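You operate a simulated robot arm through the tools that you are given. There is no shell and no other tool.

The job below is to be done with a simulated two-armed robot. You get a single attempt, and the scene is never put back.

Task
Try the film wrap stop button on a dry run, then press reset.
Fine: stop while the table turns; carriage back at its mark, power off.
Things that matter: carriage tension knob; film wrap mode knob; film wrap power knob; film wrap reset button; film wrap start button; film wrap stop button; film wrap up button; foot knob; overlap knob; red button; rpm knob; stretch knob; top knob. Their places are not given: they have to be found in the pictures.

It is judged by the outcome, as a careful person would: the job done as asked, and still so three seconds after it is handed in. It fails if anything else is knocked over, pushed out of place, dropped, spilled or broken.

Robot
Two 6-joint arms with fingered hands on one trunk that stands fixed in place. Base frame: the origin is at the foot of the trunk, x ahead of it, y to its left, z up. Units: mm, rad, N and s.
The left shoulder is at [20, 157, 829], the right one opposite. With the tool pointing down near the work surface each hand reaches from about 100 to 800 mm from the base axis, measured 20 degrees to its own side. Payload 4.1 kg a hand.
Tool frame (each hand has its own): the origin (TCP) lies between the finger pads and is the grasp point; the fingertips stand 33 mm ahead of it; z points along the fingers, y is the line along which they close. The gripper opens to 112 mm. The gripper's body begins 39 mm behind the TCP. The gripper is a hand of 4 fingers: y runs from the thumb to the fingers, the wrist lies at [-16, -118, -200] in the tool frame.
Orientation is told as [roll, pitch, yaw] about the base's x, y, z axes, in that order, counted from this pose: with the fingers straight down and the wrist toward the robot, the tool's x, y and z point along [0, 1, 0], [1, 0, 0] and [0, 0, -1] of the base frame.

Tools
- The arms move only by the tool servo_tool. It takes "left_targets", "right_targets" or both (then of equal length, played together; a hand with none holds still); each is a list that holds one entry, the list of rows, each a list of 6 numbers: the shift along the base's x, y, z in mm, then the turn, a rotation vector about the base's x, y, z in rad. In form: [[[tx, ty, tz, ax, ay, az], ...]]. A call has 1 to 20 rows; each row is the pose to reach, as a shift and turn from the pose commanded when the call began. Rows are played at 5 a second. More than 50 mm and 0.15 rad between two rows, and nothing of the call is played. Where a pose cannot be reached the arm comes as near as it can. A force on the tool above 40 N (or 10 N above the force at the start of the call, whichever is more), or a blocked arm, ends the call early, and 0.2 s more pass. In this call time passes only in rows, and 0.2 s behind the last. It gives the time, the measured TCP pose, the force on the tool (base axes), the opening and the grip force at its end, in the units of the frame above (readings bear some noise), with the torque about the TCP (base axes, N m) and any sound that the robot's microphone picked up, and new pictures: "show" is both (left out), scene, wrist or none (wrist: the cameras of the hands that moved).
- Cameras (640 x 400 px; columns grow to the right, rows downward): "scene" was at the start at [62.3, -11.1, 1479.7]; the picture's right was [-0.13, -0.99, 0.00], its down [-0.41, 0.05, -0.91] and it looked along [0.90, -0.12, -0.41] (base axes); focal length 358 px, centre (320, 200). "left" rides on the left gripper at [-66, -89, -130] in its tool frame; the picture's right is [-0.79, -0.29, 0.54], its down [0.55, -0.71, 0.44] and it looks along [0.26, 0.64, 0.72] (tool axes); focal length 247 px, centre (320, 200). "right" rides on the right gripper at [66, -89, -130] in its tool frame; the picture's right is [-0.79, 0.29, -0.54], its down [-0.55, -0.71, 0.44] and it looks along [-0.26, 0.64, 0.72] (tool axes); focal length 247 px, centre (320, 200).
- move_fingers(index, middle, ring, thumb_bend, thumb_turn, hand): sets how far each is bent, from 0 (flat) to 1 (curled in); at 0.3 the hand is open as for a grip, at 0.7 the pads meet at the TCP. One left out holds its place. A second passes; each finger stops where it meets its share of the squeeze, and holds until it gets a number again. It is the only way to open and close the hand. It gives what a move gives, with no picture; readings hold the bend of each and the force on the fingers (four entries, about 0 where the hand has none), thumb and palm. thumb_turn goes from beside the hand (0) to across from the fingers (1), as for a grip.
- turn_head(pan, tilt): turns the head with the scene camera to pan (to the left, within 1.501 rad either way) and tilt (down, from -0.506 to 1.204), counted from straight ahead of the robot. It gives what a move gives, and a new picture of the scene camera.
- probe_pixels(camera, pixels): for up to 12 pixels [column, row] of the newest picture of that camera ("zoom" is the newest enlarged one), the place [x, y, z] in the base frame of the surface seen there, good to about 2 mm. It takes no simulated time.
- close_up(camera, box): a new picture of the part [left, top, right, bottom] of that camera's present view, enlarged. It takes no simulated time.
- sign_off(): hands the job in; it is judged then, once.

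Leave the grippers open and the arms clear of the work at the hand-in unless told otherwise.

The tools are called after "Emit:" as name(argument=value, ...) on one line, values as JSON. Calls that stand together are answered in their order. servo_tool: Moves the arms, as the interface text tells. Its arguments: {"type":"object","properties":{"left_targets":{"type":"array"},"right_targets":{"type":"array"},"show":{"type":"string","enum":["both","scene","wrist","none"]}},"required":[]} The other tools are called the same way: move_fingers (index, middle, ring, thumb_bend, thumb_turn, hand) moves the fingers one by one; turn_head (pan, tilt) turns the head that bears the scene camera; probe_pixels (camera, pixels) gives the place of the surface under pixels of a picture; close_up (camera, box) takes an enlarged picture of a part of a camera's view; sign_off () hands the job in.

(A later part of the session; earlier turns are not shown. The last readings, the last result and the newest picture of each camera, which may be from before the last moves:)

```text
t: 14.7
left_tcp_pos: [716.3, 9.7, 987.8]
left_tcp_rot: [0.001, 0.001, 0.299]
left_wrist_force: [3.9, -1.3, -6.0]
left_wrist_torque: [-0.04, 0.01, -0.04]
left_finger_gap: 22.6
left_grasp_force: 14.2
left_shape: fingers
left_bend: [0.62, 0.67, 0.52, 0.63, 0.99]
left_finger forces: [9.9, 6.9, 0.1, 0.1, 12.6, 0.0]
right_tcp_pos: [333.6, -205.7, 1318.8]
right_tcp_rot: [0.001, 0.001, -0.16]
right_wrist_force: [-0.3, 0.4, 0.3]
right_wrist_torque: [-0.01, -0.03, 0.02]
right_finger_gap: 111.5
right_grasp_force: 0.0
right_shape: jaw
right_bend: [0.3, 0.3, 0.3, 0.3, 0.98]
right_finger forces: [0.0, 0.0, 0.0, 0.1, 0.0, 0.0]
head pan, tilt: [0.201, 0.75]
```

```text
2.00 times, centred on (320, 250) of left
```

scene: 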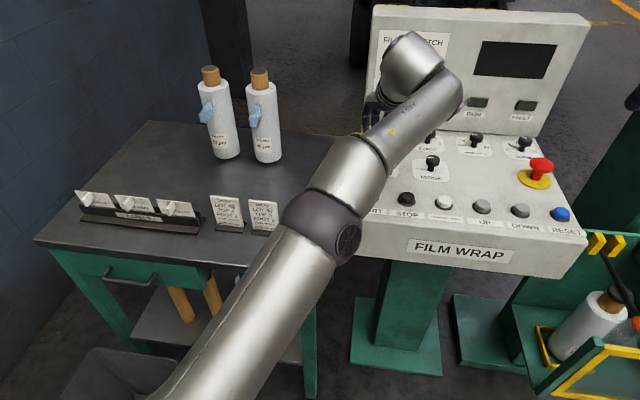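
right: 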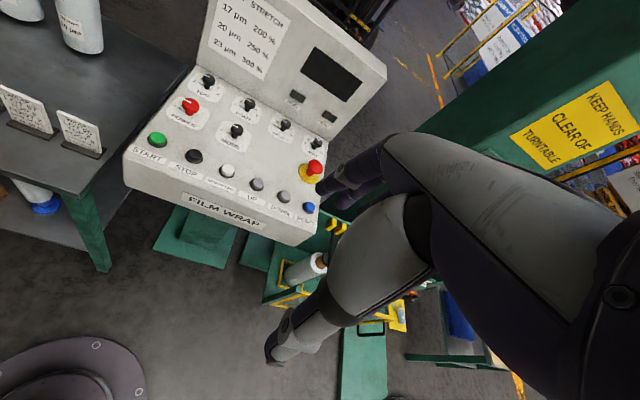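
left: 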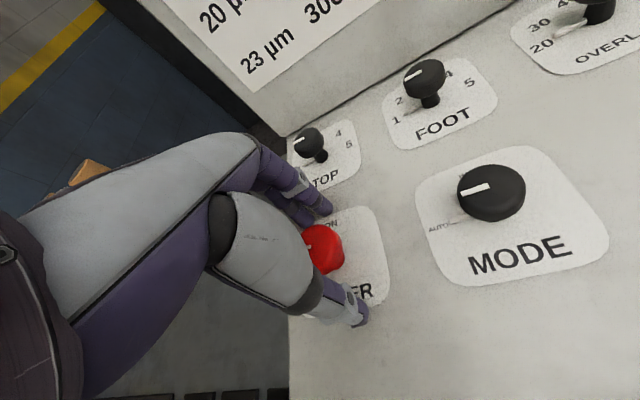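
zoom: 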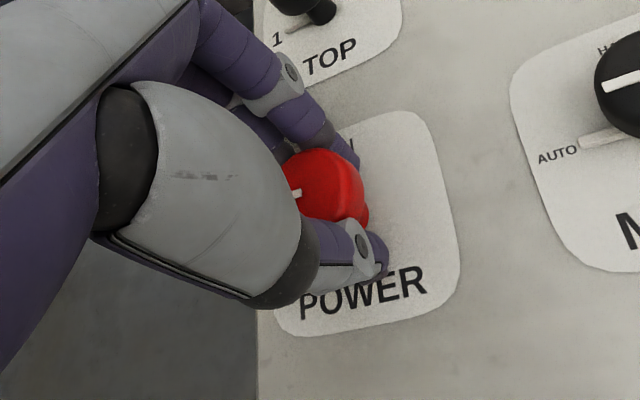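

Firm hold (10/7/13 N). I turn the hand clockwise about the vertical, first 0.78 rad, and watch the knob.

Emit:
servo_tool(left_targets=[[[0, 0, 0, 0, 0, -0.13], [0, 0, 0, 0, 0, -0.26], [0, 0, 0, 0, 0, -0.39], [0, 0, 0, 0, 0, -0.52], [0, 0, 0, 0, 0, -0.65], [0, 0, 0, 0, 0, -0.78]]], show="both")

```text
t: 16.1
left_tcp_pos: [714.8, 8.6, 987.2]
left_tcp_rot: [0.001, 0.0, -0.483]
left_wrist_force: [2.2, -0.8, -7.5]
left_wrist_torque: [0.03, 0.02, 0.01]
left_finger_gap: 22.6
left_grasp_force: 15.4
left_shape: fingers
left_bend: [0.62, 0.67, 0.52, 0.64, 0.99]
left_finger forces: [9.4, 7.6, 0.1, 0.0, 12.8, 0.0]
right_tcp_pos: [334.7, -205.3, 1318.8]
right_tcp_rot: [0.001, 0.0, -0.16]
right_wrist_force: [0.8, -0.2, -0.4]
right_wrist_torque: [-0.03, -0.01, 0.0]
right_finger_gap: 111.6
right_grasp_force: 0.2
right_shape: jaw
right_bend: [0.3, 0.3, 0.3, 0.3, 0.98]
right_finger forces: [0.0, 0.1, 0.0, 0.1, 0.0, 0.0]
head pan, tilt: [0.201, 0.75]
```

scene: 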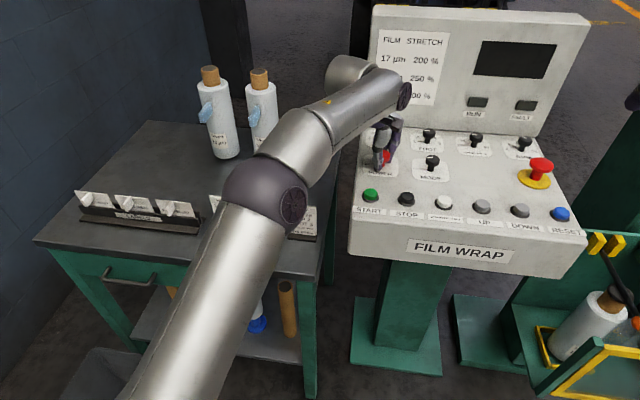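
left: 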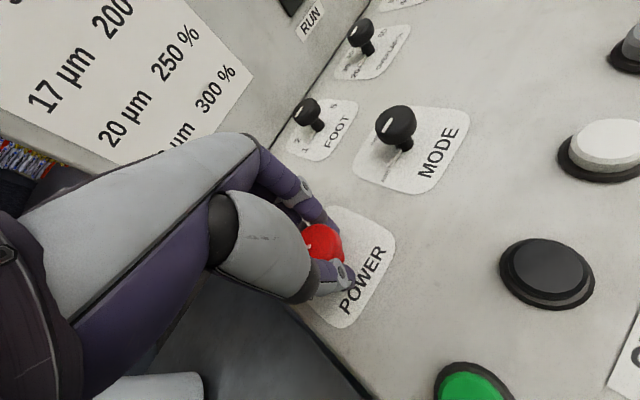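

The white mark stays at (308,247) in the hand's own view, so the knob turns with the hand. I continue the other half.

Emit:
servo_tool(left_targets=[[[0, 0.5, 0, 0, 0, -0.13], [0, 1, 0, 0, 0, -0.26], [0, 1, 0, 0, 0, -0.39], [0, 1, 0, 0, 0, -0.52], [0, 1, 0, 0, 0, -0.65], [0, 1, 0, 0, 0, -0.79]]], show="both")

```text
t: 17.1
left_tcp_pos: [699.5, 13.2, 988.4]
left_tcp_rot: [0.015, -0.026, -0.952]
left_wrist_force: [23.0, -16.4, -6.3]
left_wrist_torque: [-0.14, -0.31, 0.11]
left_finger_gap: 10.9
left_grasp_force: 19.0
left_shape: fingers
left_bend: [0.6, 0.58, 0.52, 0.71, 1.0]
left_finger forces: [9.8, 26.4, 0.0, 0.1, 1.1, 0.1]
left hand out of reach, approached as far as the arm can: row 3, 4
right_tcp_pos: [335.3, -204.7, 1317.9]
right_tcp_rot: [0.001, 0.002, -0.16]
right_wrist_force: [-0.5, -0.5, 0.3]
right_wrist_torque: [-0.03, 0.01, -0.03]
right_finger_gap: 111.7
right_grasp_force: 0.0
right_shape: jaw
right_bend: [0.3, 0.3, 0.3, 0.3, 0.98]
right_finger forces: [0.0, 0.0, 0.0, 0.0, 0.0, 0.0]
head pan, tilt: [0.201, 0.75]
stopped in row 4 (left hand): the force on the tool passed its limit at 43 N (the readings are from after the stop); the commanded pose is now the measured one
```

scene: 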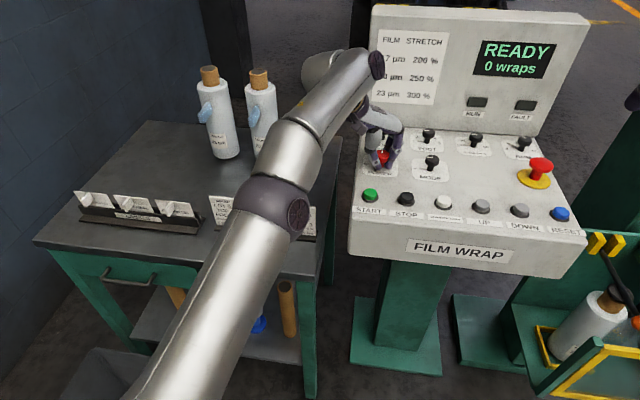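
left: 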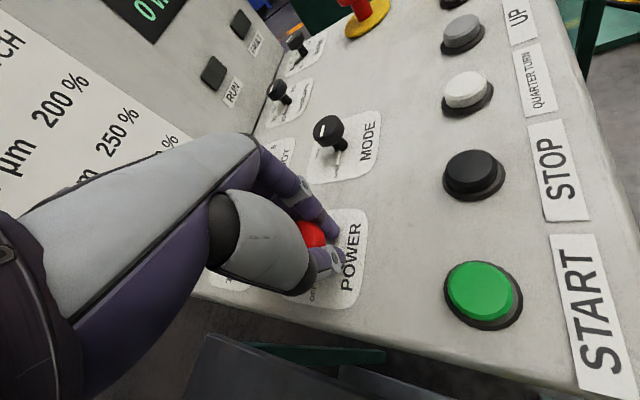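

The display now reads "READY 0 wraps" – power is on. The hand ran out of reach and strained sideways, so I open the fingers at once to release the knob.

Emit:
move_fingers(hand="left", index=0.45, middle=0.45, ring=0.45, thumb_bend=0.45)

Emit:
close_up(camera="left", box=[200, 130, 400, 330])

Emit:
close_up(camera="scene", box=[350, 0, 600, 180])

```text
t: 18.1
left_tcp_pos: [697.9, 16.4, 989.6]
left_tcp_rot: [0.012, -0.023, -0.953]
left_wrist_force: [-0.1, -0.4, -0.2]
left_wrist_torque: [0.0, -0.03, -0.01]
left_finger_gap: 71.0
left_grasp_force: 0.0
left_shape: fingers
left_bend: [0.45, 0.45, 0.45, 0.45, 0.97]
left_finger forces: [0.1, 0.0, 0.0, 0.0, 0.0, 0.0]
right_tcp_pos: [335.0, -205.5, 1318.0]
right_tcp_rot: [0.001, -0.001, -0.159]
right_wrist_force: [-0.6, 0.3, 0.6]
right_wrist_torque: [0.0, -0.02, -0.01]
right_finger_gap: 111.6
right_grasp_force: 0.0
right_shape: jaw
right_bend: [0.3, 0.3, 0.3, 0.3, 0.98]
right_finger forces: [0.0, 0.1, 0.1, 0.0, 0.0, 0.0]
head pan, tilt: [0.201, 0.75]
```

```text
2.00 times, centred on (300, 230) of left
```

zoom: 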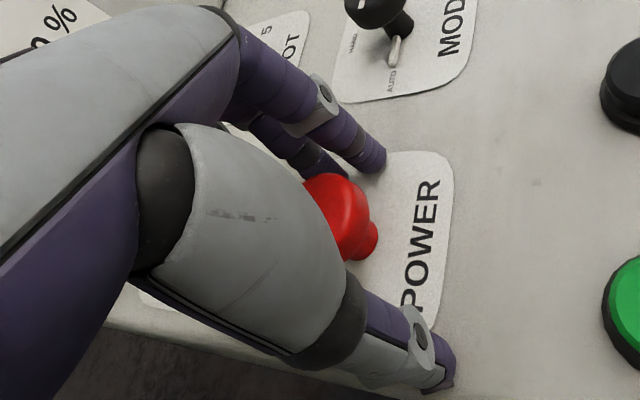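

```text
2.22 times, centred on (475, 90) of scene
```

zoom: 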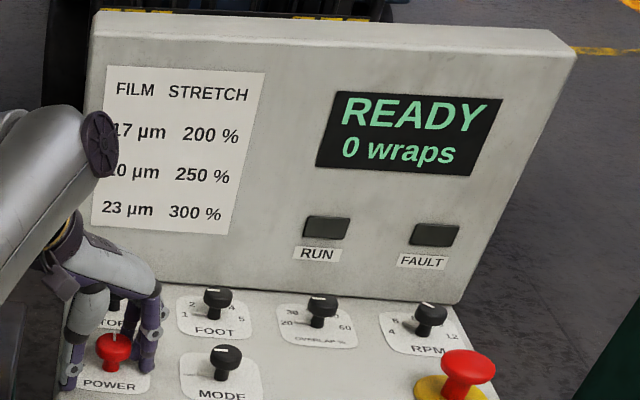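

Released; no forces. I lift the hand straight up 60 mm, then turn it back toward yaw ≈ -0.15 and back off toward the robot, for the button presses.

Emit:
servo_tool(left_targets=[[[0, 0, 20, 0, 0, 0], [0, 0, 40, 0, 0, 0], [-5, 0, 60, 0, 0, 0.05], [-30, 5, 70, 0, 0, 0.18], [-60, 8, 80, 0, 0, 0.32], [-90, 12, 80, 0, 0, 0.46], [-120, 18, 80, 0, 0, 0.6], [-150, 24, 80, 0, 0, 0.74], [-150, 24, 80, 0, 0, 0.8]]], show="both")

```text
t: 20.1
left_tcp_pos: [549.1, 41.9, 1070.7]
left_tcp_rot: [0.011, -0.029, -0.153]
left_wrist_force: [0.8, -0.2, -0.5]
left_wrist_torque: [-0.01, -0.01, 0.01]
left_finger_gap: 71.5
left_grasp_force: 0.1
left_shape: fingers
left_bend: [0.45, 0.45, 0.45, 0.45, 0.97]
left_finger forces: [0.0, 0.1, 0.0, 0.1, 0.1, 0.0]
left hand out of reach, approached as far as the arm can: row 1, 2, 3, 4, 5, 6, 7
right_tcp_pos: [336.0, -205.7, 1318.7]
right_tcp_rot: [0.0, -0.001, -0.159]
right_wrist_force: [0.3, -0.1, 0.1]
right_wrist_torque: [-0.02, 0.03, -0.02]
right_finger_gap: 111.8
right_grasp_force: 0.0
right_shape: jaw
right_bend: [0.3, 0.3, 0.3, 0.3, 0.98]
right_finger forces: [0.0, 0.0, 0.1, 0.1, 0.0, 0.1]
head pan, tilt: [0.201, 0.75]
```

scene: 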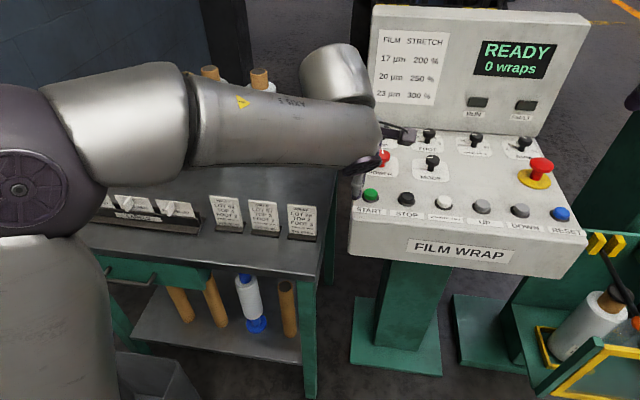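
left: 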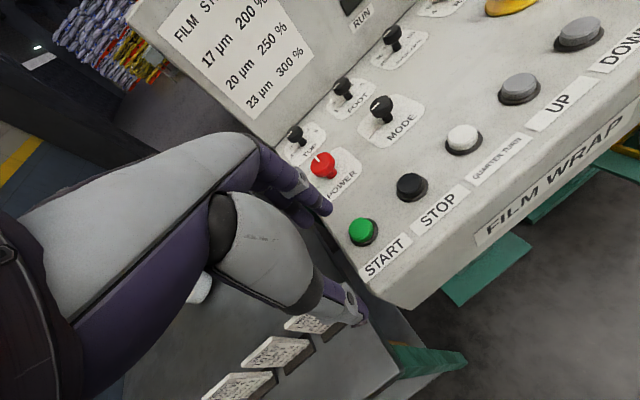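

The hand is clear at (549, 42, 1071). The power mark now points back to ON. I shape the left hand for pressing: index half straight, the rest curled, and look at the tip.

Emit:
move_fingers(hand="left", index=0.35, middle=1, ring=1, thumb_bend=0.95, thumb_turn=1.0)

Emit:
close_up(camera="left", box=[200, 120, 440, 320])

Emit:
close_up(camera="scene", box=[340, 110, 540, 240])

```text
t: 21.1
left_tcp_pos: [546.9, 42.4, 1068.8]
left_tcp_rot: [0.013, -0.023, -0.152]
left_wrist_force: [-0.3, -0.5, -1.0]
left_wrist_torque: [0.0, 0.03, 0.03]
left_finger_gap: 24.6
left_grasp_force: 0.0
left_shape: fingers
left_bend: [0.35, 0.99, 1.0, 0.94, 1.0]
left_finger forces: [0.0, 0.0, 0.0, 0.0, 0.0, 0.0]
right_tcp_pos: [335.0, -204.3, 1317.7]
right_tcp_rot: [0.001, 0.0, -0.159]
right_wrist_force: [-0.3, 0.4, -0.8]
right_wrist_torque: [0.0, -0.02, 0.02]
right_finger_gap: 111.7
right_grasp_force: 0.0
right_shape: jaw
right_bend: [0.3, 0.3, 0.3, 0.3, 0.98]
right_finger forces: [0.0, 0.0, 0.0, 0.1, 0.0, 0.0]
head pan, tilt: [0.201, 0.75]
```

```text
2.00 times, centred on (320, 220) of left
```

zoom: 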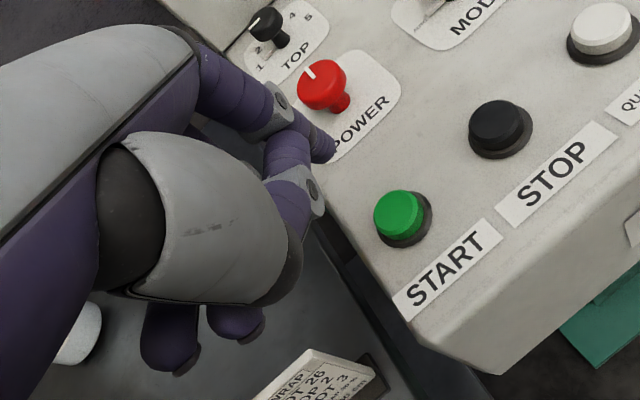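

```text
3.08 times, centred on (440, 175) of scene
```

zoom: 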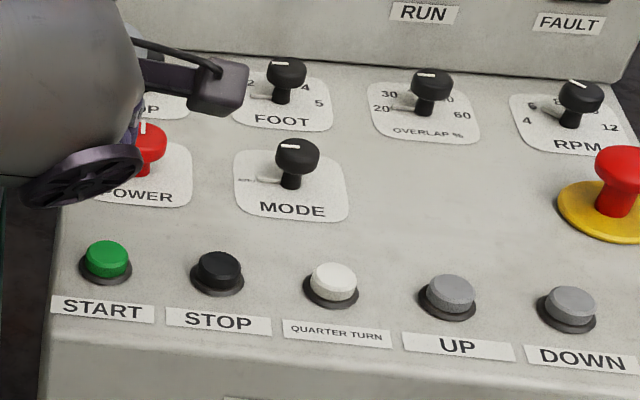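

The thumb is curled by the index; I enlarge the left view again to probe the index tip and the START and STOP caps.

Emit:
close_up(camera="left", box=[270, 120, 430, 260])

```text
2.86 times, centred on (350, 190) of left
```

zoom: 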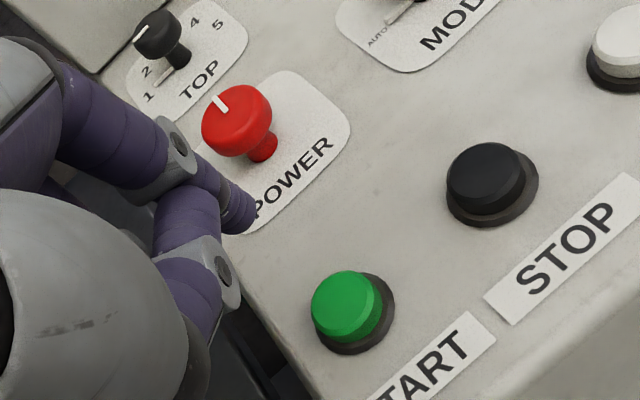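

Emit:
probe_pixels(camera="zoom", pixels=[[250, 215], [240, 228], [238, 200], [210, 180], [225, 285], [185, 210], [345, 303], [315, 310], [375, 300], [485, 178], [455, 190], [515, 175]])

```text
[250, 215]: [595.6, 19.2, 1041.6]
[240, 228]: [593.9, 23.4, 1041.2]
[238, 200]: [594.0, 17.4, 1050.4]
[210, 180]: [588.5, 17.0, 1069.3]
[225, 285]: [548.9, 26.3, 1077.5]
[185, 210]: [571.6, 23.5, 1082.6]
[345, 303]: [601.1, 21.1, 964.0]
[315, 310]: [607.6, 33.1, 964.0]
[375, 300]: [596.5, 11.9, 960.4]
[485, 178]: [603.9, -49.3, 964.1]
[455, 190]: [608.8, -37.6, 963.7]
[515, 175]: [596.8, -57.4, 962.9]
```

Index tip is at about (595, 21.5, 1039); START's centre is (601.5, 22.5), top z≈965. I move +6 in x, +1 in y and 58 mm down to hover 15 mm over START, checking alignment.

Emit:
servo_tool(left_targets=[[[3, 0.5, -20, 0, 0, 0], [6, 1, -40, 0, 0, 0], [6, 1, -58, 0, 0, 0]]], show="wrist")

Emit:
close_up(camera="left", box=[270, 120, 430, 260])

```text
t: 21.9
left_tcp_pos: [553.8, 41.7, 1009.5]
left_tcp_rot: [0.012, -0.023, -0.153]
left_wrist_force: [0.0, 0.4, 1.2]
left_wrist_torque: [0.0, -0.05, -0.01]
left_finger_gap: 24.5
left_grasp_force: 0.0
left_shape: fingers
left_bend: [0.35, 0.99, 1.0, 0.94, 1.0]
left_finger forces: [0.0, 0.0, 0.1, 0.0, 0.0, 0.0]
right_tcp_pos: [334.6, -205.2, 1318.1]
right_tcp_rot: [0.001, 0.001, -0.158]
right_wrist_force: [-0.7, -0.2, 0.8]
right_wrist_torque: [-0.01, -0.01, -0.03]
right_finger_gap: 111.5
right_grasp_force: 0.0
right_shape: jaw
right_bend: [0.3, 0.3, 0.3, 0.3, 0.98]
right_finger forces: [0.0, 0.0, 0.0, 0.1, 0.0, 0.0]
head pan, tilt: [0.201, 0.75]
```

left: 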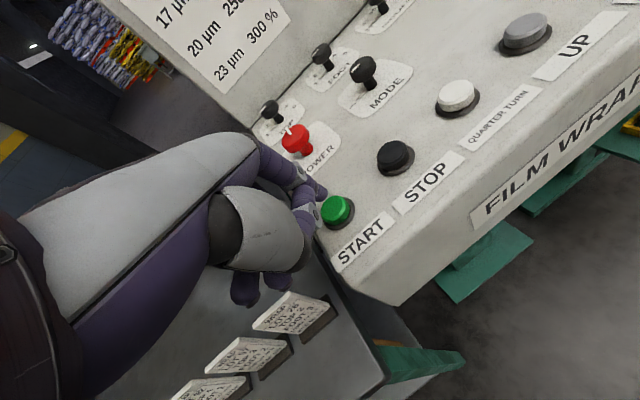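

```text
2.86 times, centred on (350, 190) of left
```

zoom: 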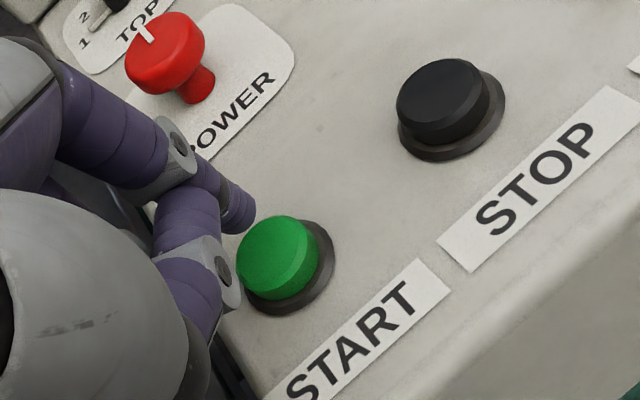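

Emit:
probe_pixels(camera="zoom", pixels=[[250, 215], [243, 226], [275, 258], [300, 245], [245, 275], [265, 222], [318, 250], [440, 95]])

```text
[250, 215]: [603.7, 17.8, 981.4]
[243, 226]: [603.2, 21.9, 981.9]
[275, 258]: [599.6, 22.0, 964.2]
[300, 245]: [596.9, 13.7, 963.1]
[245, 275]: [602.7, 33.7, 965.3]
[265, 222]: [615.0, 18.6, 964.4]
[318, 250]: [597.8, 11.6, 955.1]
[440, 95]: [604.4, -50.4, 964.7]
```

The tip stands at (603, 21, 980), right over START (centre ≈(602, 22)). I press down in small steps to 5 mm past contact.

Emit:
servo_tool(left_targets=[[[-1, 0, -8, 0, 0, 0], [-1, 0, -13, 0, 0, 0], [-1, 0, -16, 0, 0, 0], [-1, 0, -19, 0, 0, 0]]], show="scene")

```text
t: 22.9
left_tcp_pos: [553.1, 41.3, 991.4]
left_tcp_rot: [0.014, -0.022, -0.152]
left_wrist_force: [0.0, 0.1, 1.5]
left_wrist_torque: [-0.05, -0.13, 0.03]
left_finger_gap: 24.9
left_grasp_force: 1.0
left_shape: fingers
left_bend: [0.34, 0.99, 1.0, 0.94, 1.0]
left_finger forces: [2.6, 0.0, 0.0, 0.1, 0.0, 0.0]
right_tcp_pos: [334.3, -204.2, 1318.0]
right_tcp_rot: [0.0, -0.002, -0.159]
right_wrist_force: [-1.0, 0.8, -0.2]
right_wrist_torque: [0.0, -0.01, -0.04]
right_finger_gap: 111.5
right_grasp_force: 0.1
right_shape: jaw
right_bend: [0.3, 0.3, 0.3, 0.3, 0.98]
right_finger forces: [0.0, 0.0, 0.2, 0.1, 0.0, 0.0]
head pan, tilt: [0.201, 0.75]
heard: click
```

scene: 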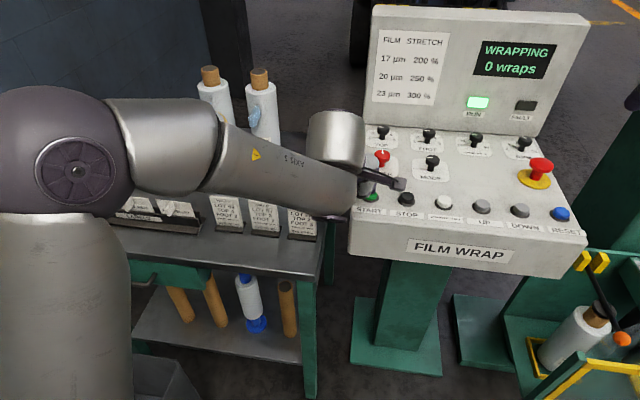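

A click, RUN is lit and the display says WRAPPING. I lift off START and move over STOP, hovering.

Emit:
servo_tool(left_targets=[[[0, 0, 28, 0, 0, 0], [1, -38, 28, 0, 0, 0], [2.5, -71.5, 24, 0, 0, 0]]], show="wrist")

Emit:
turn_head(pan=-1.3, tilt=0.6)

Emit:
close_up(camera="left", box=[270, 120, 430, 260])

```text
t: 23.7
left_tcp_pos: [554.6, -29.7, 1013.3]
left_tcp_rot: [0.013, -0.022, -0.154]
left_wrist_force: [-0.7, 0.5, -0.9]
left_wrist_torque: [-0.02, 0.01, 0.04]
left_finger_gap: 25.0
left_grasp_force: 0.1
left_shape: fingers
left_bend: [0.34, 0.99, 1.0, 0.94, 1.0]
left_finger forces: [0.0, 0.0, 0.0, 0.0, 0.0, 0.0]
right_tcp_pos: [336.1, -204.2, 1318.5]
right_tcp_rot: [-0.001, 0.001, -0.158]
right_wrist_force: [-0.2, 0.0, 0.9]
right_wrist_torque: [-0.02, -0.02, -0.03]
right_finger_gap: 111.8
right_grasp_force: 0.0
right_shape: jaw
right_bend: [0.3, 0.3, 0.3, 0.3, 0.98]
right_finger forces: [0.0, 0.0, 0.0, 0.1, 0.0, 0.0]
head pan, tilt: [0.201, 0.75]
```

left: 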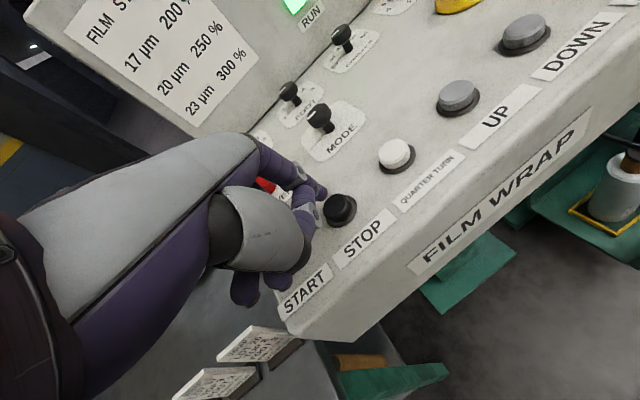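

```text
t: 25.3
left_tcp_pos: [554.9, -29.1, 1012.7]
left_tcp_rot: [0.013, -0.023, -0.155]
left_wrist_force: [1.0, -0.8, -0.4]
left_wrist_torque: [0.01, 0.02, 0.0]
left_finger_gap: 25.0
left_grasp_force: 0.0
left_shape: fingers
left_bend: [0.34, 0.99, 1.0, 0.94, 1.0]
left_finger forces: [0.1, 0.0, 0.1, 0.0, 0.0, 0.1]
right_tcp_pos: [334.8, -204.8, 1317.7]
right_tcp_rot: [0.0, 0.0, -0.159]
right_wrist_force: [0.3, -0.3, 0.3]
right_wrist_torque: [0.01, 0.02, 0.01]
right_finger_gap: 111.7
right_grasp_force: 0.1
right_shape: jaw
right_bend: [0.3, 0.3, 0.3, 0.3, 0.98]
right_finger forces: [0.0, 0.0, 0.1, 0.0, 0.1, 0.0]
head pan, tilt: [-1.3, 0.6]
```

scene: 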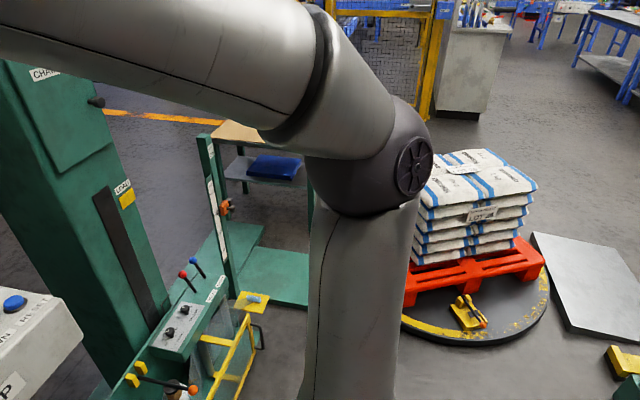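

```text
2.86 times, centred on (350, 190) of left
```

zoom: 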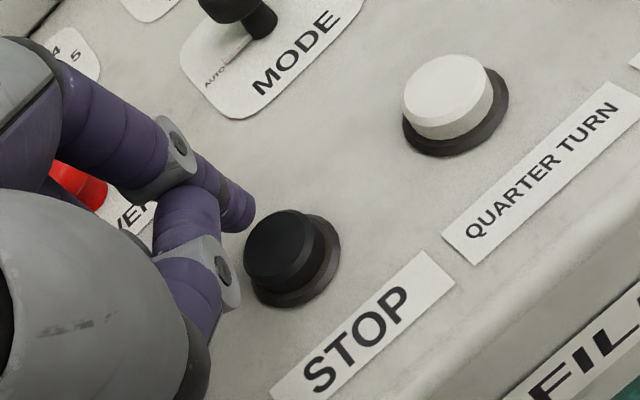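

The table is turning (the pallet has swung) and the carriage has come down. The finger is over STOP; I check the tip against the cap quickly (no time passes).

Emit:
probe_pixels(camera="zoom", pixels=[[250, 215], [243, 226], [278, 245], [305, 240], [250, 262], [285, 213]])

Emit:
probe_pixels(camera="scene", pixels=[[170, 330], [185, 308], [137, 370], [126, 195], [110, 230], [183, 272], [193, 262], [210, 295], [160, 300]])

```text
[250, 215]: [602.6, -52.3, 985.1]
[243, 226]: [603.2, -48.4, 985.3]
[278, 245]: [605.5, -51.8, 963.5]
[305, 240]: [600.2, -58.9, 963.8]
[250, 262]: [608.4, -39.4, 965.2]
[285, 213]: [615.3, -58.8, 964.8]
```

```text
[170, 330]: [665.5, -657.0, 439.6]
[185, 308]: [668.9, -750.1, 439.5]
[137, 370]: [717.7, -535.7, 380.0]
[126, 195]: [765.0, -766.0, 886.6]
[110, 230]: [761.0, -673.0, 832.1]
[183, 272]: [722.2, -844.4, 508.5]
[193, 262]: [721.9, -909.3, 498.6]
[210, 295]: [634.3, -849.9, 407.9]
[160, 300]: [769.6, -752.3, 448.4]
```

Tip (603, -50, 984) is right over STOP (≈(604, -50), top 965). The table is turning; I press STOP now.

Emit:
servo_tool(left_targets=[[[1, -0.5, -12, 0, 0, 0], [1, -0.5, -18, 0, 0, 0], [1, -0.5, -21, 0, 0, 0], [1, -0.5, -23.5, 0, 0, 0]]], show="scene")

```text
t: 26.3
left_tcp_pos: [555.9, -31.1, 989.9]
left_tcp_rot: [0.011, -0.023, -0.151]
left_wrist_force: [-0.2, -0.3, 1.5]
left_wrist_torque: [-0.02, -0.1, 0.07]
left_finger_gap: 25.2
left_grasp_force: 1.3
left_shape: fingers
left_bend: [0.34, 0.99, 1.0, 0.94, 1.0]
left_finger forces: [2.7, 0.1, 0.0, 0.0, 0.0, 0.1]
right_tcp_pos: [334.7, -205.6, 1317.8]
right_tcp_rot: [0.0, 0.0, -0.159]
right_wrist_force: [-0.5, 1.1, 0.4]
right_wrist_torque: [0.0, 0.02, -0.02]
right_finger_gap: 111.7
right_grasp_force: 0.1
right_shape: jaw
right_bend: [0.3, 0.3, 0.3, 0.3, 0.98]
right_finger forces: [0.0, 0.1, 0.0, 0.1, 0.1, 0.0]
head pan, tilt: [-1.3, 0.6]
heard: click
```

scene: 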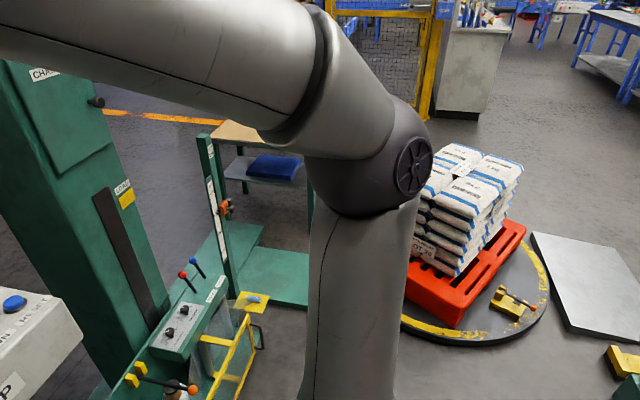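

A click was heard. I lift off STOP and look at the display and the table to confirm the stop.

Emit:
servo_tool(left_targets=[[[0, 0, 25, 0, 0, 0], [0, 0, 50, 0, 0, 0], [-30, 10, 70, 0, 0, 0]]], show="scene")

Emit:
turn_head(pan=-0.2, tilt=0.6)

```text
t: 27.1
left_tcp_pos: [527.8, -22.4, 1061.1]
left_tcp_rot: [0.015, -0.02, -0.155]
left_wrist_force: [-0.2, -0.5, 0.1]
left_wrist_torque: [-0.01, 0.02, 0.0]
left_finger_gap: 24.9
left_grasp_force: 0.0
left_shape: fingers
left_bend: [0.34, 0.99, 1.0, 0.94, 1.0]
left_finger forces: [0.0, 0.1, 0.0, 0.0, 0.1, 0.0]
right_tcp_pos: [335.1, -206.0, 1317.8]
right_tcp_rot: [0.0, -0.001, -0.158]
right_wrist_force: [0.4, 0.4, -0.4]
right_wrist_torque: [-0.04, 0.03, 0.01]
right_finger_gap: 111.9
right_grasp_force: 0.1
right_shape: jaw
right_bend: [0.3, 0.3, 0.3, 0.3, 0.98]
right_finger forces: [0.0, 0.0, 0.0, 0.0, 0.1, 0.0]
head pan, tilt: [-1.3, 0.6]
```

scene: 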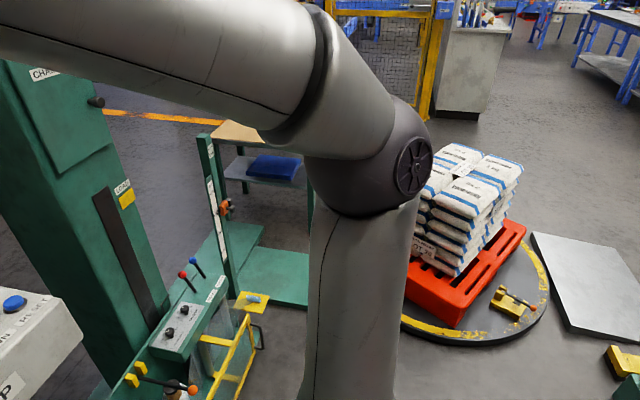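

```text
t: 28.4
left_tcp_pos: [528.3, -22.1, 1061.1]
left_tcp_rot: [0.014, -0.024, -0.154]
left_wrist_force: [1.1, -0.7, 0.0]
left_wrist_torque: [-0.02, -0.04, -0.03]
left_finger_gap: 24.8
left_grasp_force: 0.1
left_shape: fingers
left_bend: [0.34, 0.99, 1.0, 0.94, 1.0]
left_finger forces: [0.0, 0.0, 0.0, 0.0, 0.0, 0.1]
right_tcp_pos: [334.5, -204.8, 1319.4]
right_tcp_rot: [0.0, 0.0, -0.159]
right_wrist_force: [0.0, 1.1, 0.2]
right_wrist_torque: [0.0, 0.01, 0.05]
right_finger_gap: 111.5
right_grasp_force: 0.0
right_shape: jaw
right_bend: [0.3, 0.3, 0.3, 0.3, 0.98]
right_finger forces: [0.0, 0.1, 0.1, 0.0, 0.1, 0.0]
head pan, tilt: [-0.201, 0.6]
```

scene: 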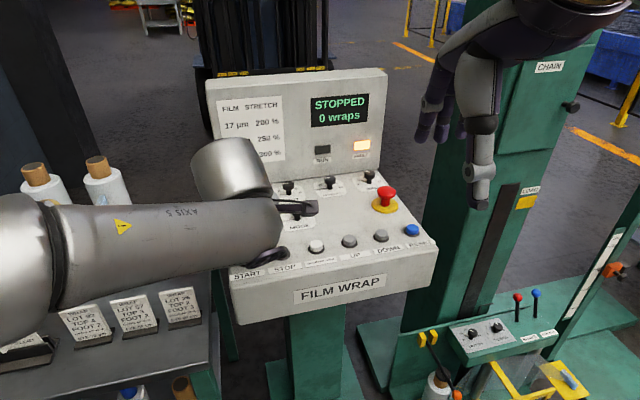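

Display reads STOPPED, the fault lamp is lit, the table has stopped, the carriage sits low. The LOAD mark is on the mast. Next RESET with the right hand: I shape it for pressing (index out, rest curled).

Emit:
move_fingers(hand="right", index=0.35, middle=1, ring=1, thumb_bend=0.95, thumb_turn=1.0)

Emit:
servo_tool(right_targets=[[[28, -17, -33, 0, 0, 0], [56, -34, -66, 0, 0, 0], [84, -51, -99, 0, 0, 0], [112, -68, -132, 0, 0, 0], [140, -85, -165, 0, 0, 0], [168, -102, -198, 0, 0, 0], [196, -119, -231, 0, 0, 0], [215, -140, -255, 0, 0, 0]]], show="both")

```text
t: 29.4
left_tcp_pos: [529.3, -21.5, 1062.5]
left_tcp_rot: [0.013, -0.022, -0.154]
left_wrist_force: [0.9, 0.4, -0.1]
left_wrist_torque: [-0.04, 0.01, 0.0]
left_finger_gap: 24.8
left_grasp_force: 0.0
left_shape: fingers
left_bend: [0.34, 0.99, 1.0, 0.94, 1.0]
left_finger forces: [0.1, 0.1, 0.0, 0.1, 0.1, 0.0]
right_tcp_pos: [334.6, -205.5, 1318.7]
right_tcp_rot: [0.0, 0.0, -0.158]
right_wrist_force: [0.1, -0.6, -0.1]
right_wrist_torque: [0.0, -0.01, -0.01]
right_finger_gap: 24.8
right_grasp_force: 0.0
right_shape: fingers
right_bend: [0.34, 0.99, 1.0, 0.94, 1.0]
right_finger forces: [0.0, 0.0, 0.0, 0.1, 0.1, 0.1]
head pan, tilt: [-0.201, 0.6]
```

```text
t: 31.2
left_tcp_pos: [528.9, -22.3, 1061.5]
left_tcp_rot: [0.012, -0.023, -0.153]
left_wrist_force: [0.3, 0.1, 0.8]
left_wrist_torque: [-0.01, 0.0, 0.02]
left_finger_gap: 24.7
left_grasp_force: 0.1
left_shape: fingers
left_bend: [0.34, 0.99, 1.0, 0.94, 1.0]
left_finger forces: [0.0, 0.1, 0.0, 0.0, 0.0, 0.0]
right_tcp_pos: [550.7, -343.0, 1062.5]
right_tcp_rot: [0.001, -0.002, -0.16]
right_wrist_force: [-0.2, 0.9, 0.4]
right_wrist_torque: [-0.01, -0.01, -0.02]
right_finger_gap: 24.7
right_grasp_force: 0.1
right_shape: fingers
right_bend: [0.34, 0.99, 1.0, 0.94, 1.0]
right_finger forces: [0.1, 0.0, 0.1, 0.0, 0.0, 0.0]
head pan, tilt: [-0.201, 0.6]
```

scene: 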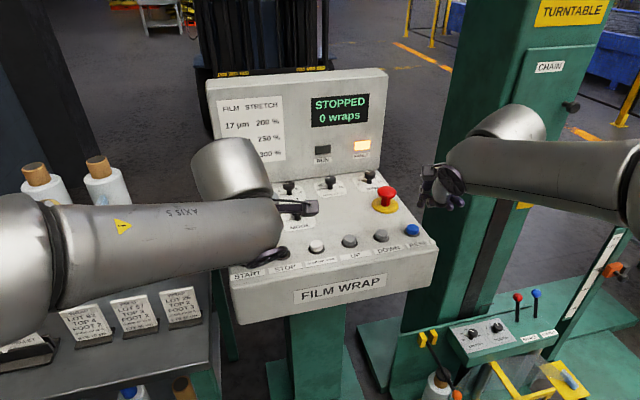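
right: 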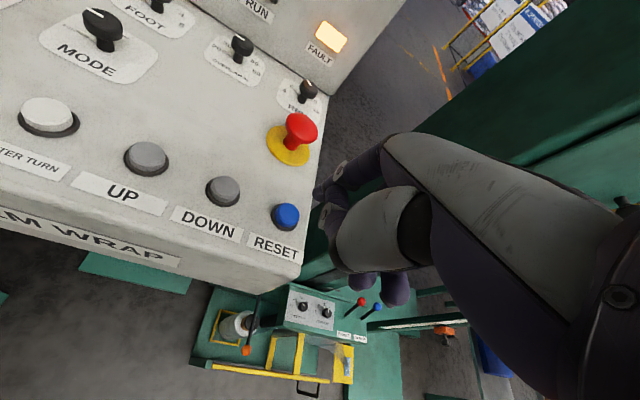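

RESET (blue) is at (285,215) in the right camera; the right index tip near (325,190). I enlarge and probe tip and button, and probe the right forearm's height over the carriage's path.

Emit:
close_up(camera="right", box=[240, 130, 400, 270])

Emit:
probe_pixels(camera="scene", pixels=[[470, 160], [520, 170], [570, 185], [620, 200], [632, 220], [635, 180], [520, 310], [536, 305], [472, 335]])

```text
2.86 times, centred on (320, 200) of right
```

zoom: 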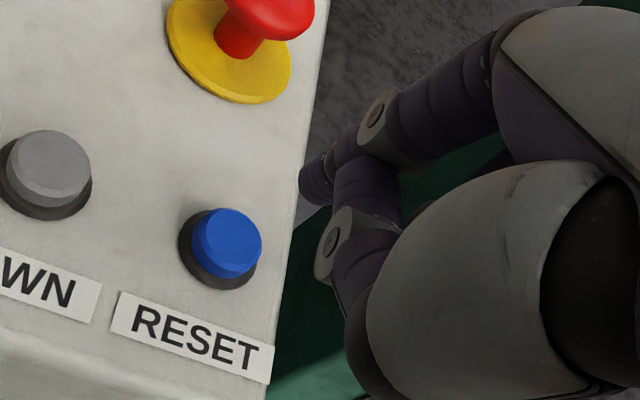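

```text
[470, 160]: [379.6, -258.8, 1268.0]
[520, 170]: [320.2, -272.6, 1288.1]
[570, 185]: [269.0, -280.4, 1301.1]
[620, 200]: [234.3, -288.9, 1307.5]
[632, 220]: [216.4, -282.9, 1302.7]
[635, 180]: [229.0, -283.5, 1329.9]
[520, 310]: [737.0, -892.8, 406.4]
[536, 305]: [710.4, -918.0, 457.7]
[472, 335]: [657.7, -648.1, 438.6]
```

Emit:
probe_pixels(camera="zoom", pixels=[[312, 180], [320, 200], [305, 190], [325, 168], [230, 235], [205, 235], [255, 245], [235, 265], [232, 212]])

```text
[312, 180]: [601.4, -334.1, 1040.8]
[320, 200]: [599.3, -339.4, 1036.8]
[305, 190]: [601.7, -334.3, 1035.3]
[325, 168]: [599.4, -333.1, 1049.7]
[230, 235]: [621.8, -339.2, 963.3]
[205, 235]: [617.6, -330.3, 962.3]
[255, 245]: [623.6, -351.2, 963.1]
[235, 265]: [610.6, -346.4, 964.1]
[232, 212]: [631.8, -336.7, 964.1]
```

RESET's centre is about (620, -341); the right tip about (601, -338, 1034). I shift +19, -2 and go down 52 to hover.

Emit:
servo_tool(right_targets=[[[9, -1, -18, 0, 0, 0], [19, -2, -36, 0, 0, 0], [19, -2, -52, 0, 0, 0]]], show="wrist")

Emit:
close_up(camera="right", box=[240, 130, 400, 270])

```text
t: 32.0
left_tcp_pos: [529.4, -22.2, 1060.5]
left_tcp_rot: [0.013, -0.022, -0.154]
left_wrist_force: [-0.4, -0.3, -0.5]
left_wrist_torque: [-0.04, 0.0, 0.0]
left_finger_gap: 25.1
left_grasp_force: 0.1
left_shape: fingers
left_bend: [0.34, 0.99, 1.0, 0.94, 1.0]
left_finger forces: [0.0, 0.0, 0.0, 0.0, 0.1, 0.0]
right_tcp_pos: [571.0, -346.1, 1009.6]
right_tcp_rot: [0.001, 0.0, -0.157]
right_wrist_force: [-0.4, 0.5, 0.1]
right_wrist_torque: [0.02, -0.01, -0.01]
right_finger_gap: 24.8
right_grasp_force: 0.0
right_shape: fingers
right_bend: [0.34, 0.99, 1.0, 0.94, 1.0]
right_finger forces: [0.1, 0.1, 0.0, 0.1, 0.0, 0.0]
head pan, tilt: [-0.201, 0.6]
```

right: 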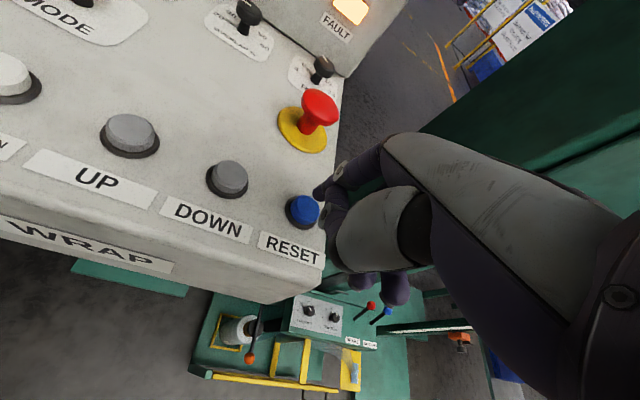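

```text
2.86 times, centred on (320, 200) of right
```

zoom: 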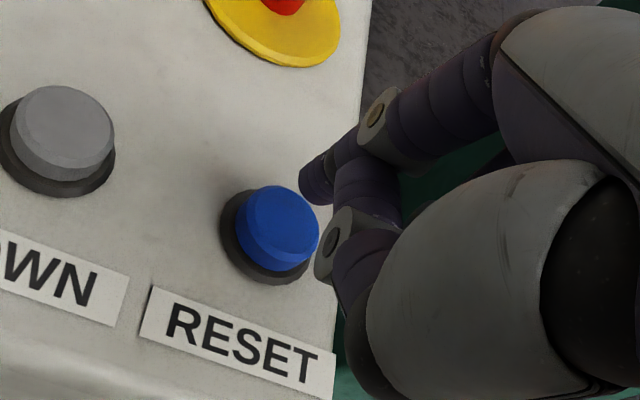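

Emit:
probe_pixels(camera="zoom", pixels=[[312, 180], [318, 198], [285, 220], [255, 215], [310, 235], [275, 250], [285, 192]])

```text
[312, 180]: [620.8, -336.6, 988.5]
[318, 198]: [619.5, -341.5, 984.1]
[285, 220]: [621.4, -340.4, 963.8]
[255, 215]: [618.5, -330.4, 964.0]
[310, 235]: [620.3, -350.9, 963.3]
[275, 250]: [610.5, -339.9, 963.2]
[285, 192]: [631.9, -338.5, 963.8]
```

The tip (620, -341, 983) is over the RESET centre. I press it.

Emit:
servo_tool(right_targets=[[[0, 0.5, -12, 0, 0, 0], [0, 0.5, -18, 0, 0, 0], [0, 0.5, -21, 0, 0, 0], [0, 0.5, -23.5, 0, 0, 0]]], show="scene")

```text
t: 33.0
left_tcp_pos: [529.1, -21.9, 1061.8]
left_tcp_rot: [0.012, -0.023, -0.153]
left_wrist_force: [0.7, -0.1, -0.5]
left_wrist_torque: [0.02, 0.0, 0.03]
left_finger_gap: 24.7
left_grasp_force: 0.0
left_shape: fingers
left_bend: [0.34, 0.99, 1.0, 0.94, 1.0]
left_finger forces: [0.1, 0.0, 0.1, 0.0, 0.1, 0.0]
right_tcp_pos: [568.7, -344.3, 988.2]
right_tcp_rot: [0.001, -0.005, -0.16]
right_wrist_force: [-2.7, -0.5, 11.0]
right_wrist_torque: [-0.01, -0.59, -0.02]
right_finger_gap: 25.4
right_grasp_force: 5.1
right_shape: fingers
right_bend: [0.33, 0.99, 1.0, 0.94, 1.0]
right_finger forces: [10.8, 0.0, 0.0, 0.0, 0.0, 0.0]
head pan, tilt: [-0.201, 0.6]
heard: click
```

scene: 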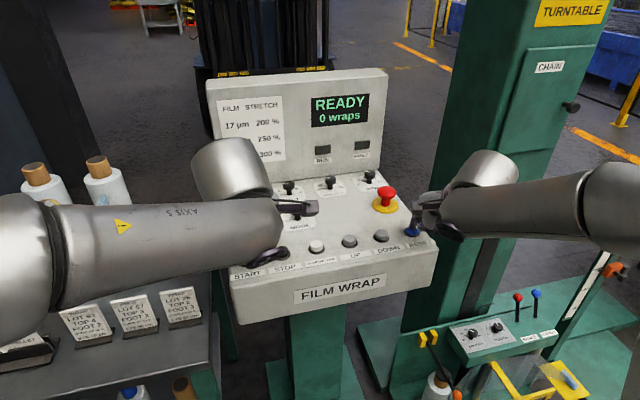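

A click: the display is READY and the fault lamp is out. I lift off RESET and watch whether the carriage returns by itself.

Emit:
servo_tool(right_targets=[[[0, 0, 20, 0, 0, 0], [0, 0, 45, 0, 0, 0], [0, 0, 60, 0, 0, 0], [0, 0, 60, 0, 0, 0], [0, 0, 60, 0, 0, 0], [0, 0, 60, 0, 0, 0]]], show="scene")

```text
t: 34.4
left_tcp_pos: [528.2, -22.3, 1062.5]
left_tcp_rot: [0.011, -0.023, -0.153]
left_wrist_force: [0.7, 0.6, -0.1]
left_wrist_torque: [0.0, 0.01, 0.02]
left_finger_gap: 24.8
left_grasp_force: 0.1
left_shape: fingers
left_bend: [0.34, 0.99, 1.0, 0.94, 1.0]
left_finger forces: [0.1, 0.0, 0.0, 0.0, 0.0, 0.0]
right_tcp_pos: [567.8, -347.6, 1046.9]
right_tcp_rot: [0.001, 0.0, -0.158]
right_wrist_force: [0.2, 0.8, -0.1]
right_wrist_torque: [-0.03, 0.0, -0.01]
right_finger_gap: 25.1
right_grasp_force: 0.1
right_shape: fingers
right_bend: [0.34, 0.99, 1.0, 0.94, 1.0]
right_finger forces: [0.0, 0.1, 0.1, 0.0, 0.1, 0.0]
head pan, tilt: [-0.201, 0.6]
```

scene: 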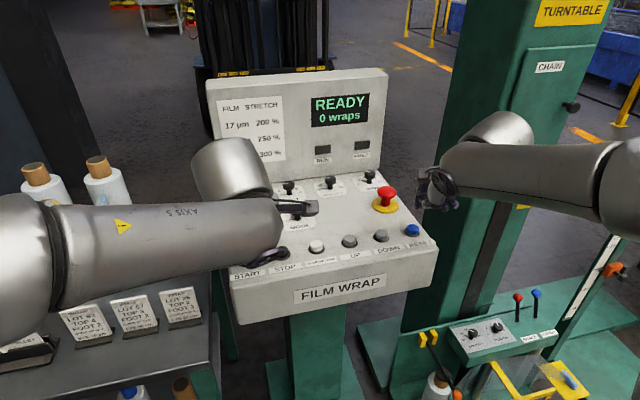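

The carriage stays low after reset, so it has to be driven up to the LOAD mark with UP (starting height of its knob tops was z≈865; now ≈439). I move the left hand aside and the right index over UP at about (613, -195).

Emit:
servo_tool(left_targets=[[[-10, 25, 5, 0, 0, 0], [-20, 50, 10, 0, 0, 0], [-30, 75, 15, 0, 0, 0], [-40, 100, 20, 0, 0, 0]]], right_targets=[[[0, 5, 10, 0, 0, 0], [-2, 50, 10, 0, 0, 0], [-4, 98, 0, 0, 0, 0], [-7, 145, -15, 0, 0, 0]]], show="both")

Emit:
close_up(camera="right", box=[240, 130, 400, 270])

```text
t: 35.4
left_tcp_pos: [486.3, 79.6, 1081.9]
left_tcp_rot: [0.014, -0.021, -0.152]
left_wrist_force: [-0.5, 0.0, -1.0]
left_wrist_torque: [0.01, 0.02, 0.02]
left_finger_gap: 24.7
left_grasp_force: 0.1
left_shape: fingers
left_bend: [0.34, 0.99, 1.0, 0.94, 1.0]
left_finger forces: [0.0, 0.0, 0.1, 0.1, 0.1, 0.1]
right_tcp_pos: [561.7, -199.5, 1033.6]
right_tcp_rot: [0.0, 0.002, -0.159]
right_wrist_force: [-0.2, -0.5, -0.3]
right_wrist_torque: [0.06, 0.01, -0.01]
right_finger_gap: 25.0
right_grasp_force: 0.0
right_shape: fingers
right_bend: [0.34, 0.99, 1.0, 0.94, 1.0]
right_finger forces: [0.0, 0.1, 0.0, 0.1, 0.0, 0.1]
head pan, tilt: [-0.201, 0.6]
```

scene: 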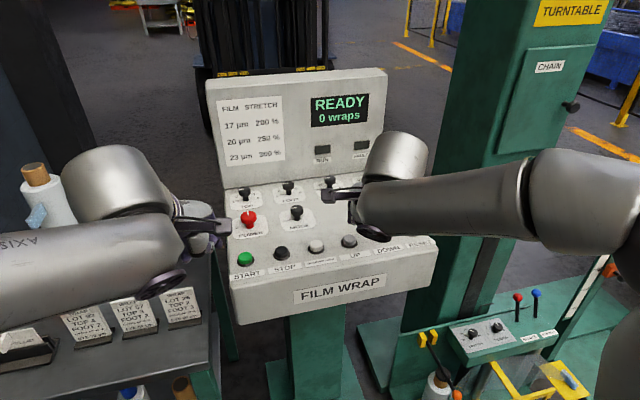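
right: 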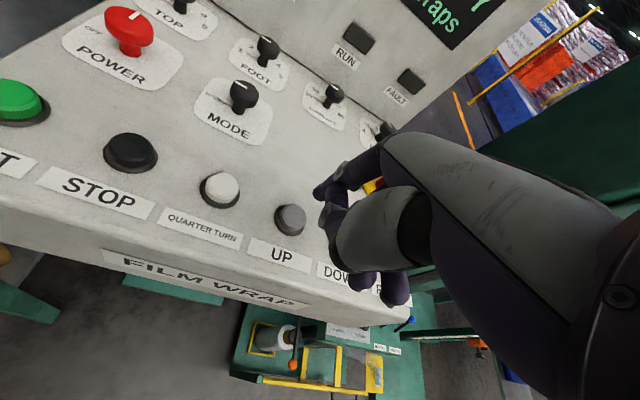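
left: 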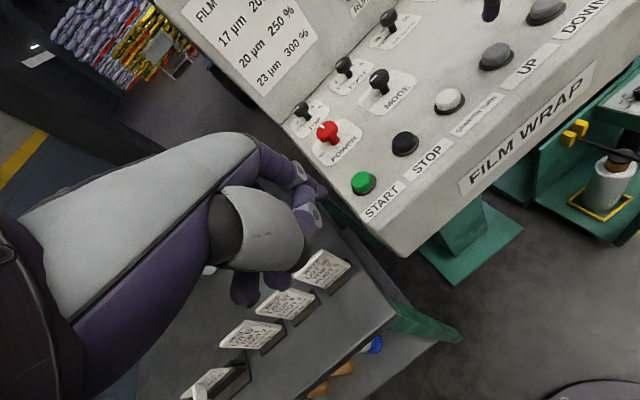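

```text
2.86 times, centred on (320, 200) of right
```

zoom: 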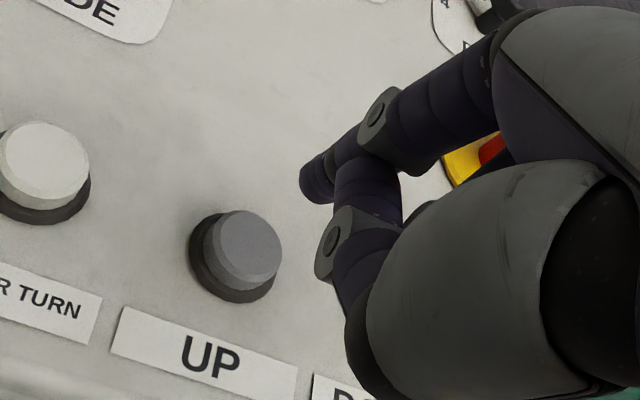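

Emit:
probe_pixels(camera="zoom", pixels=[[312, 180], [318, 198], [245, 245], [220, 240], [270, 255], [248, 270], [250, 215]])

Emit:
close_up(camera="left", box=[280, 80, 400, 180])

```text
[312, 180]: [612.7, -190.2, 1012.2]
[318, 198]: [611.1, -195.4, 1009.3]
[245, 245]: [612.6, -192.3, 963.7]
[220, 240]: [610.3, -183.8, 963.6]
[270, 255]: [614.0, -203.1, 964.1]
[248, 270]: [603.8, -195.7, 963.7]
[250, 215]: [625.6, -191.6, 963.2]
```

```text
4.00 times, centred on (340, 130) of left
```

zoom: 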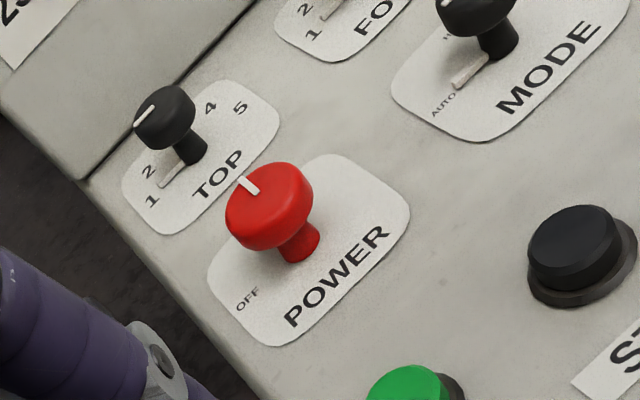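

Tip (612, -194, 1008) is above UP (≈(613, -194), top 964). I press UP and watch the carriage at (490,335) and the display.

Emit:
servo_tool(right_targets=[[[0.5, 0, -20, 0, 0, 0], [0.5, 0, -36, 0, 0, 0], [0.5, 0, -43, 0, 0, 0], [0.5, 0, -46, 0, 0, 0], [0.5, 0, -48.5, 0, 0, 0]]], show="scene")

```text
t: 36.6
left_tcp_pos: [485.9, 78.5, 1081.2]
left_tcp_rot: [0.013, -0.024, -0.153]
left_wrist_force: [0.0, 0.6, 1.0]
left_wrist_torque: [0.02, 0.02, 0.0]
left_finger_gap: 24.7
left_grasp_force: 0.1
left_shape: fingers
left_bend: [0.34, 0.99, 1.0, 0.94, 1.0]
left_finger forces: [0.1, 0.1, 0.0, 0.1, 0.0, 0.0]
right_tcp_pos: [562.6, -201.4, 987.0]
right_tcp_rot: [0.003, -0.005, -0.159]
right_wrist_force: [-6.3, 0.1, 22.6]
right_wrist_torque: [0.09, -1.23, 0.05]
right_finger_gap: 25.0
right_grasp_force: 11.5
right_shape: fingers
right_bend: [0.34, 0.99, 1.0, 0.94, 1.0]
right_finger forces: [22.8, 0.0, 0.0, 0.0, 0.0, 0.1]
head pan, tilt: [-0.201, 0.6]
heard: click
```

scene: 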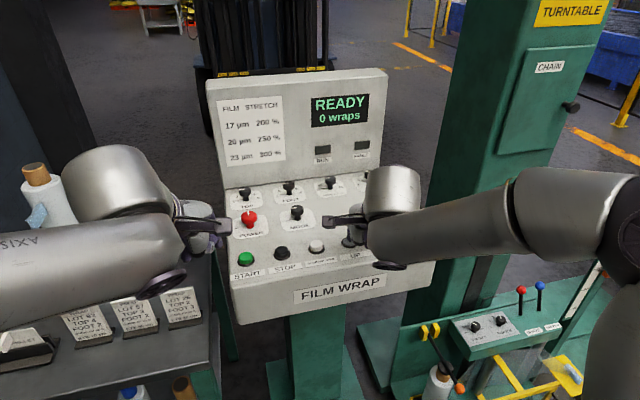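

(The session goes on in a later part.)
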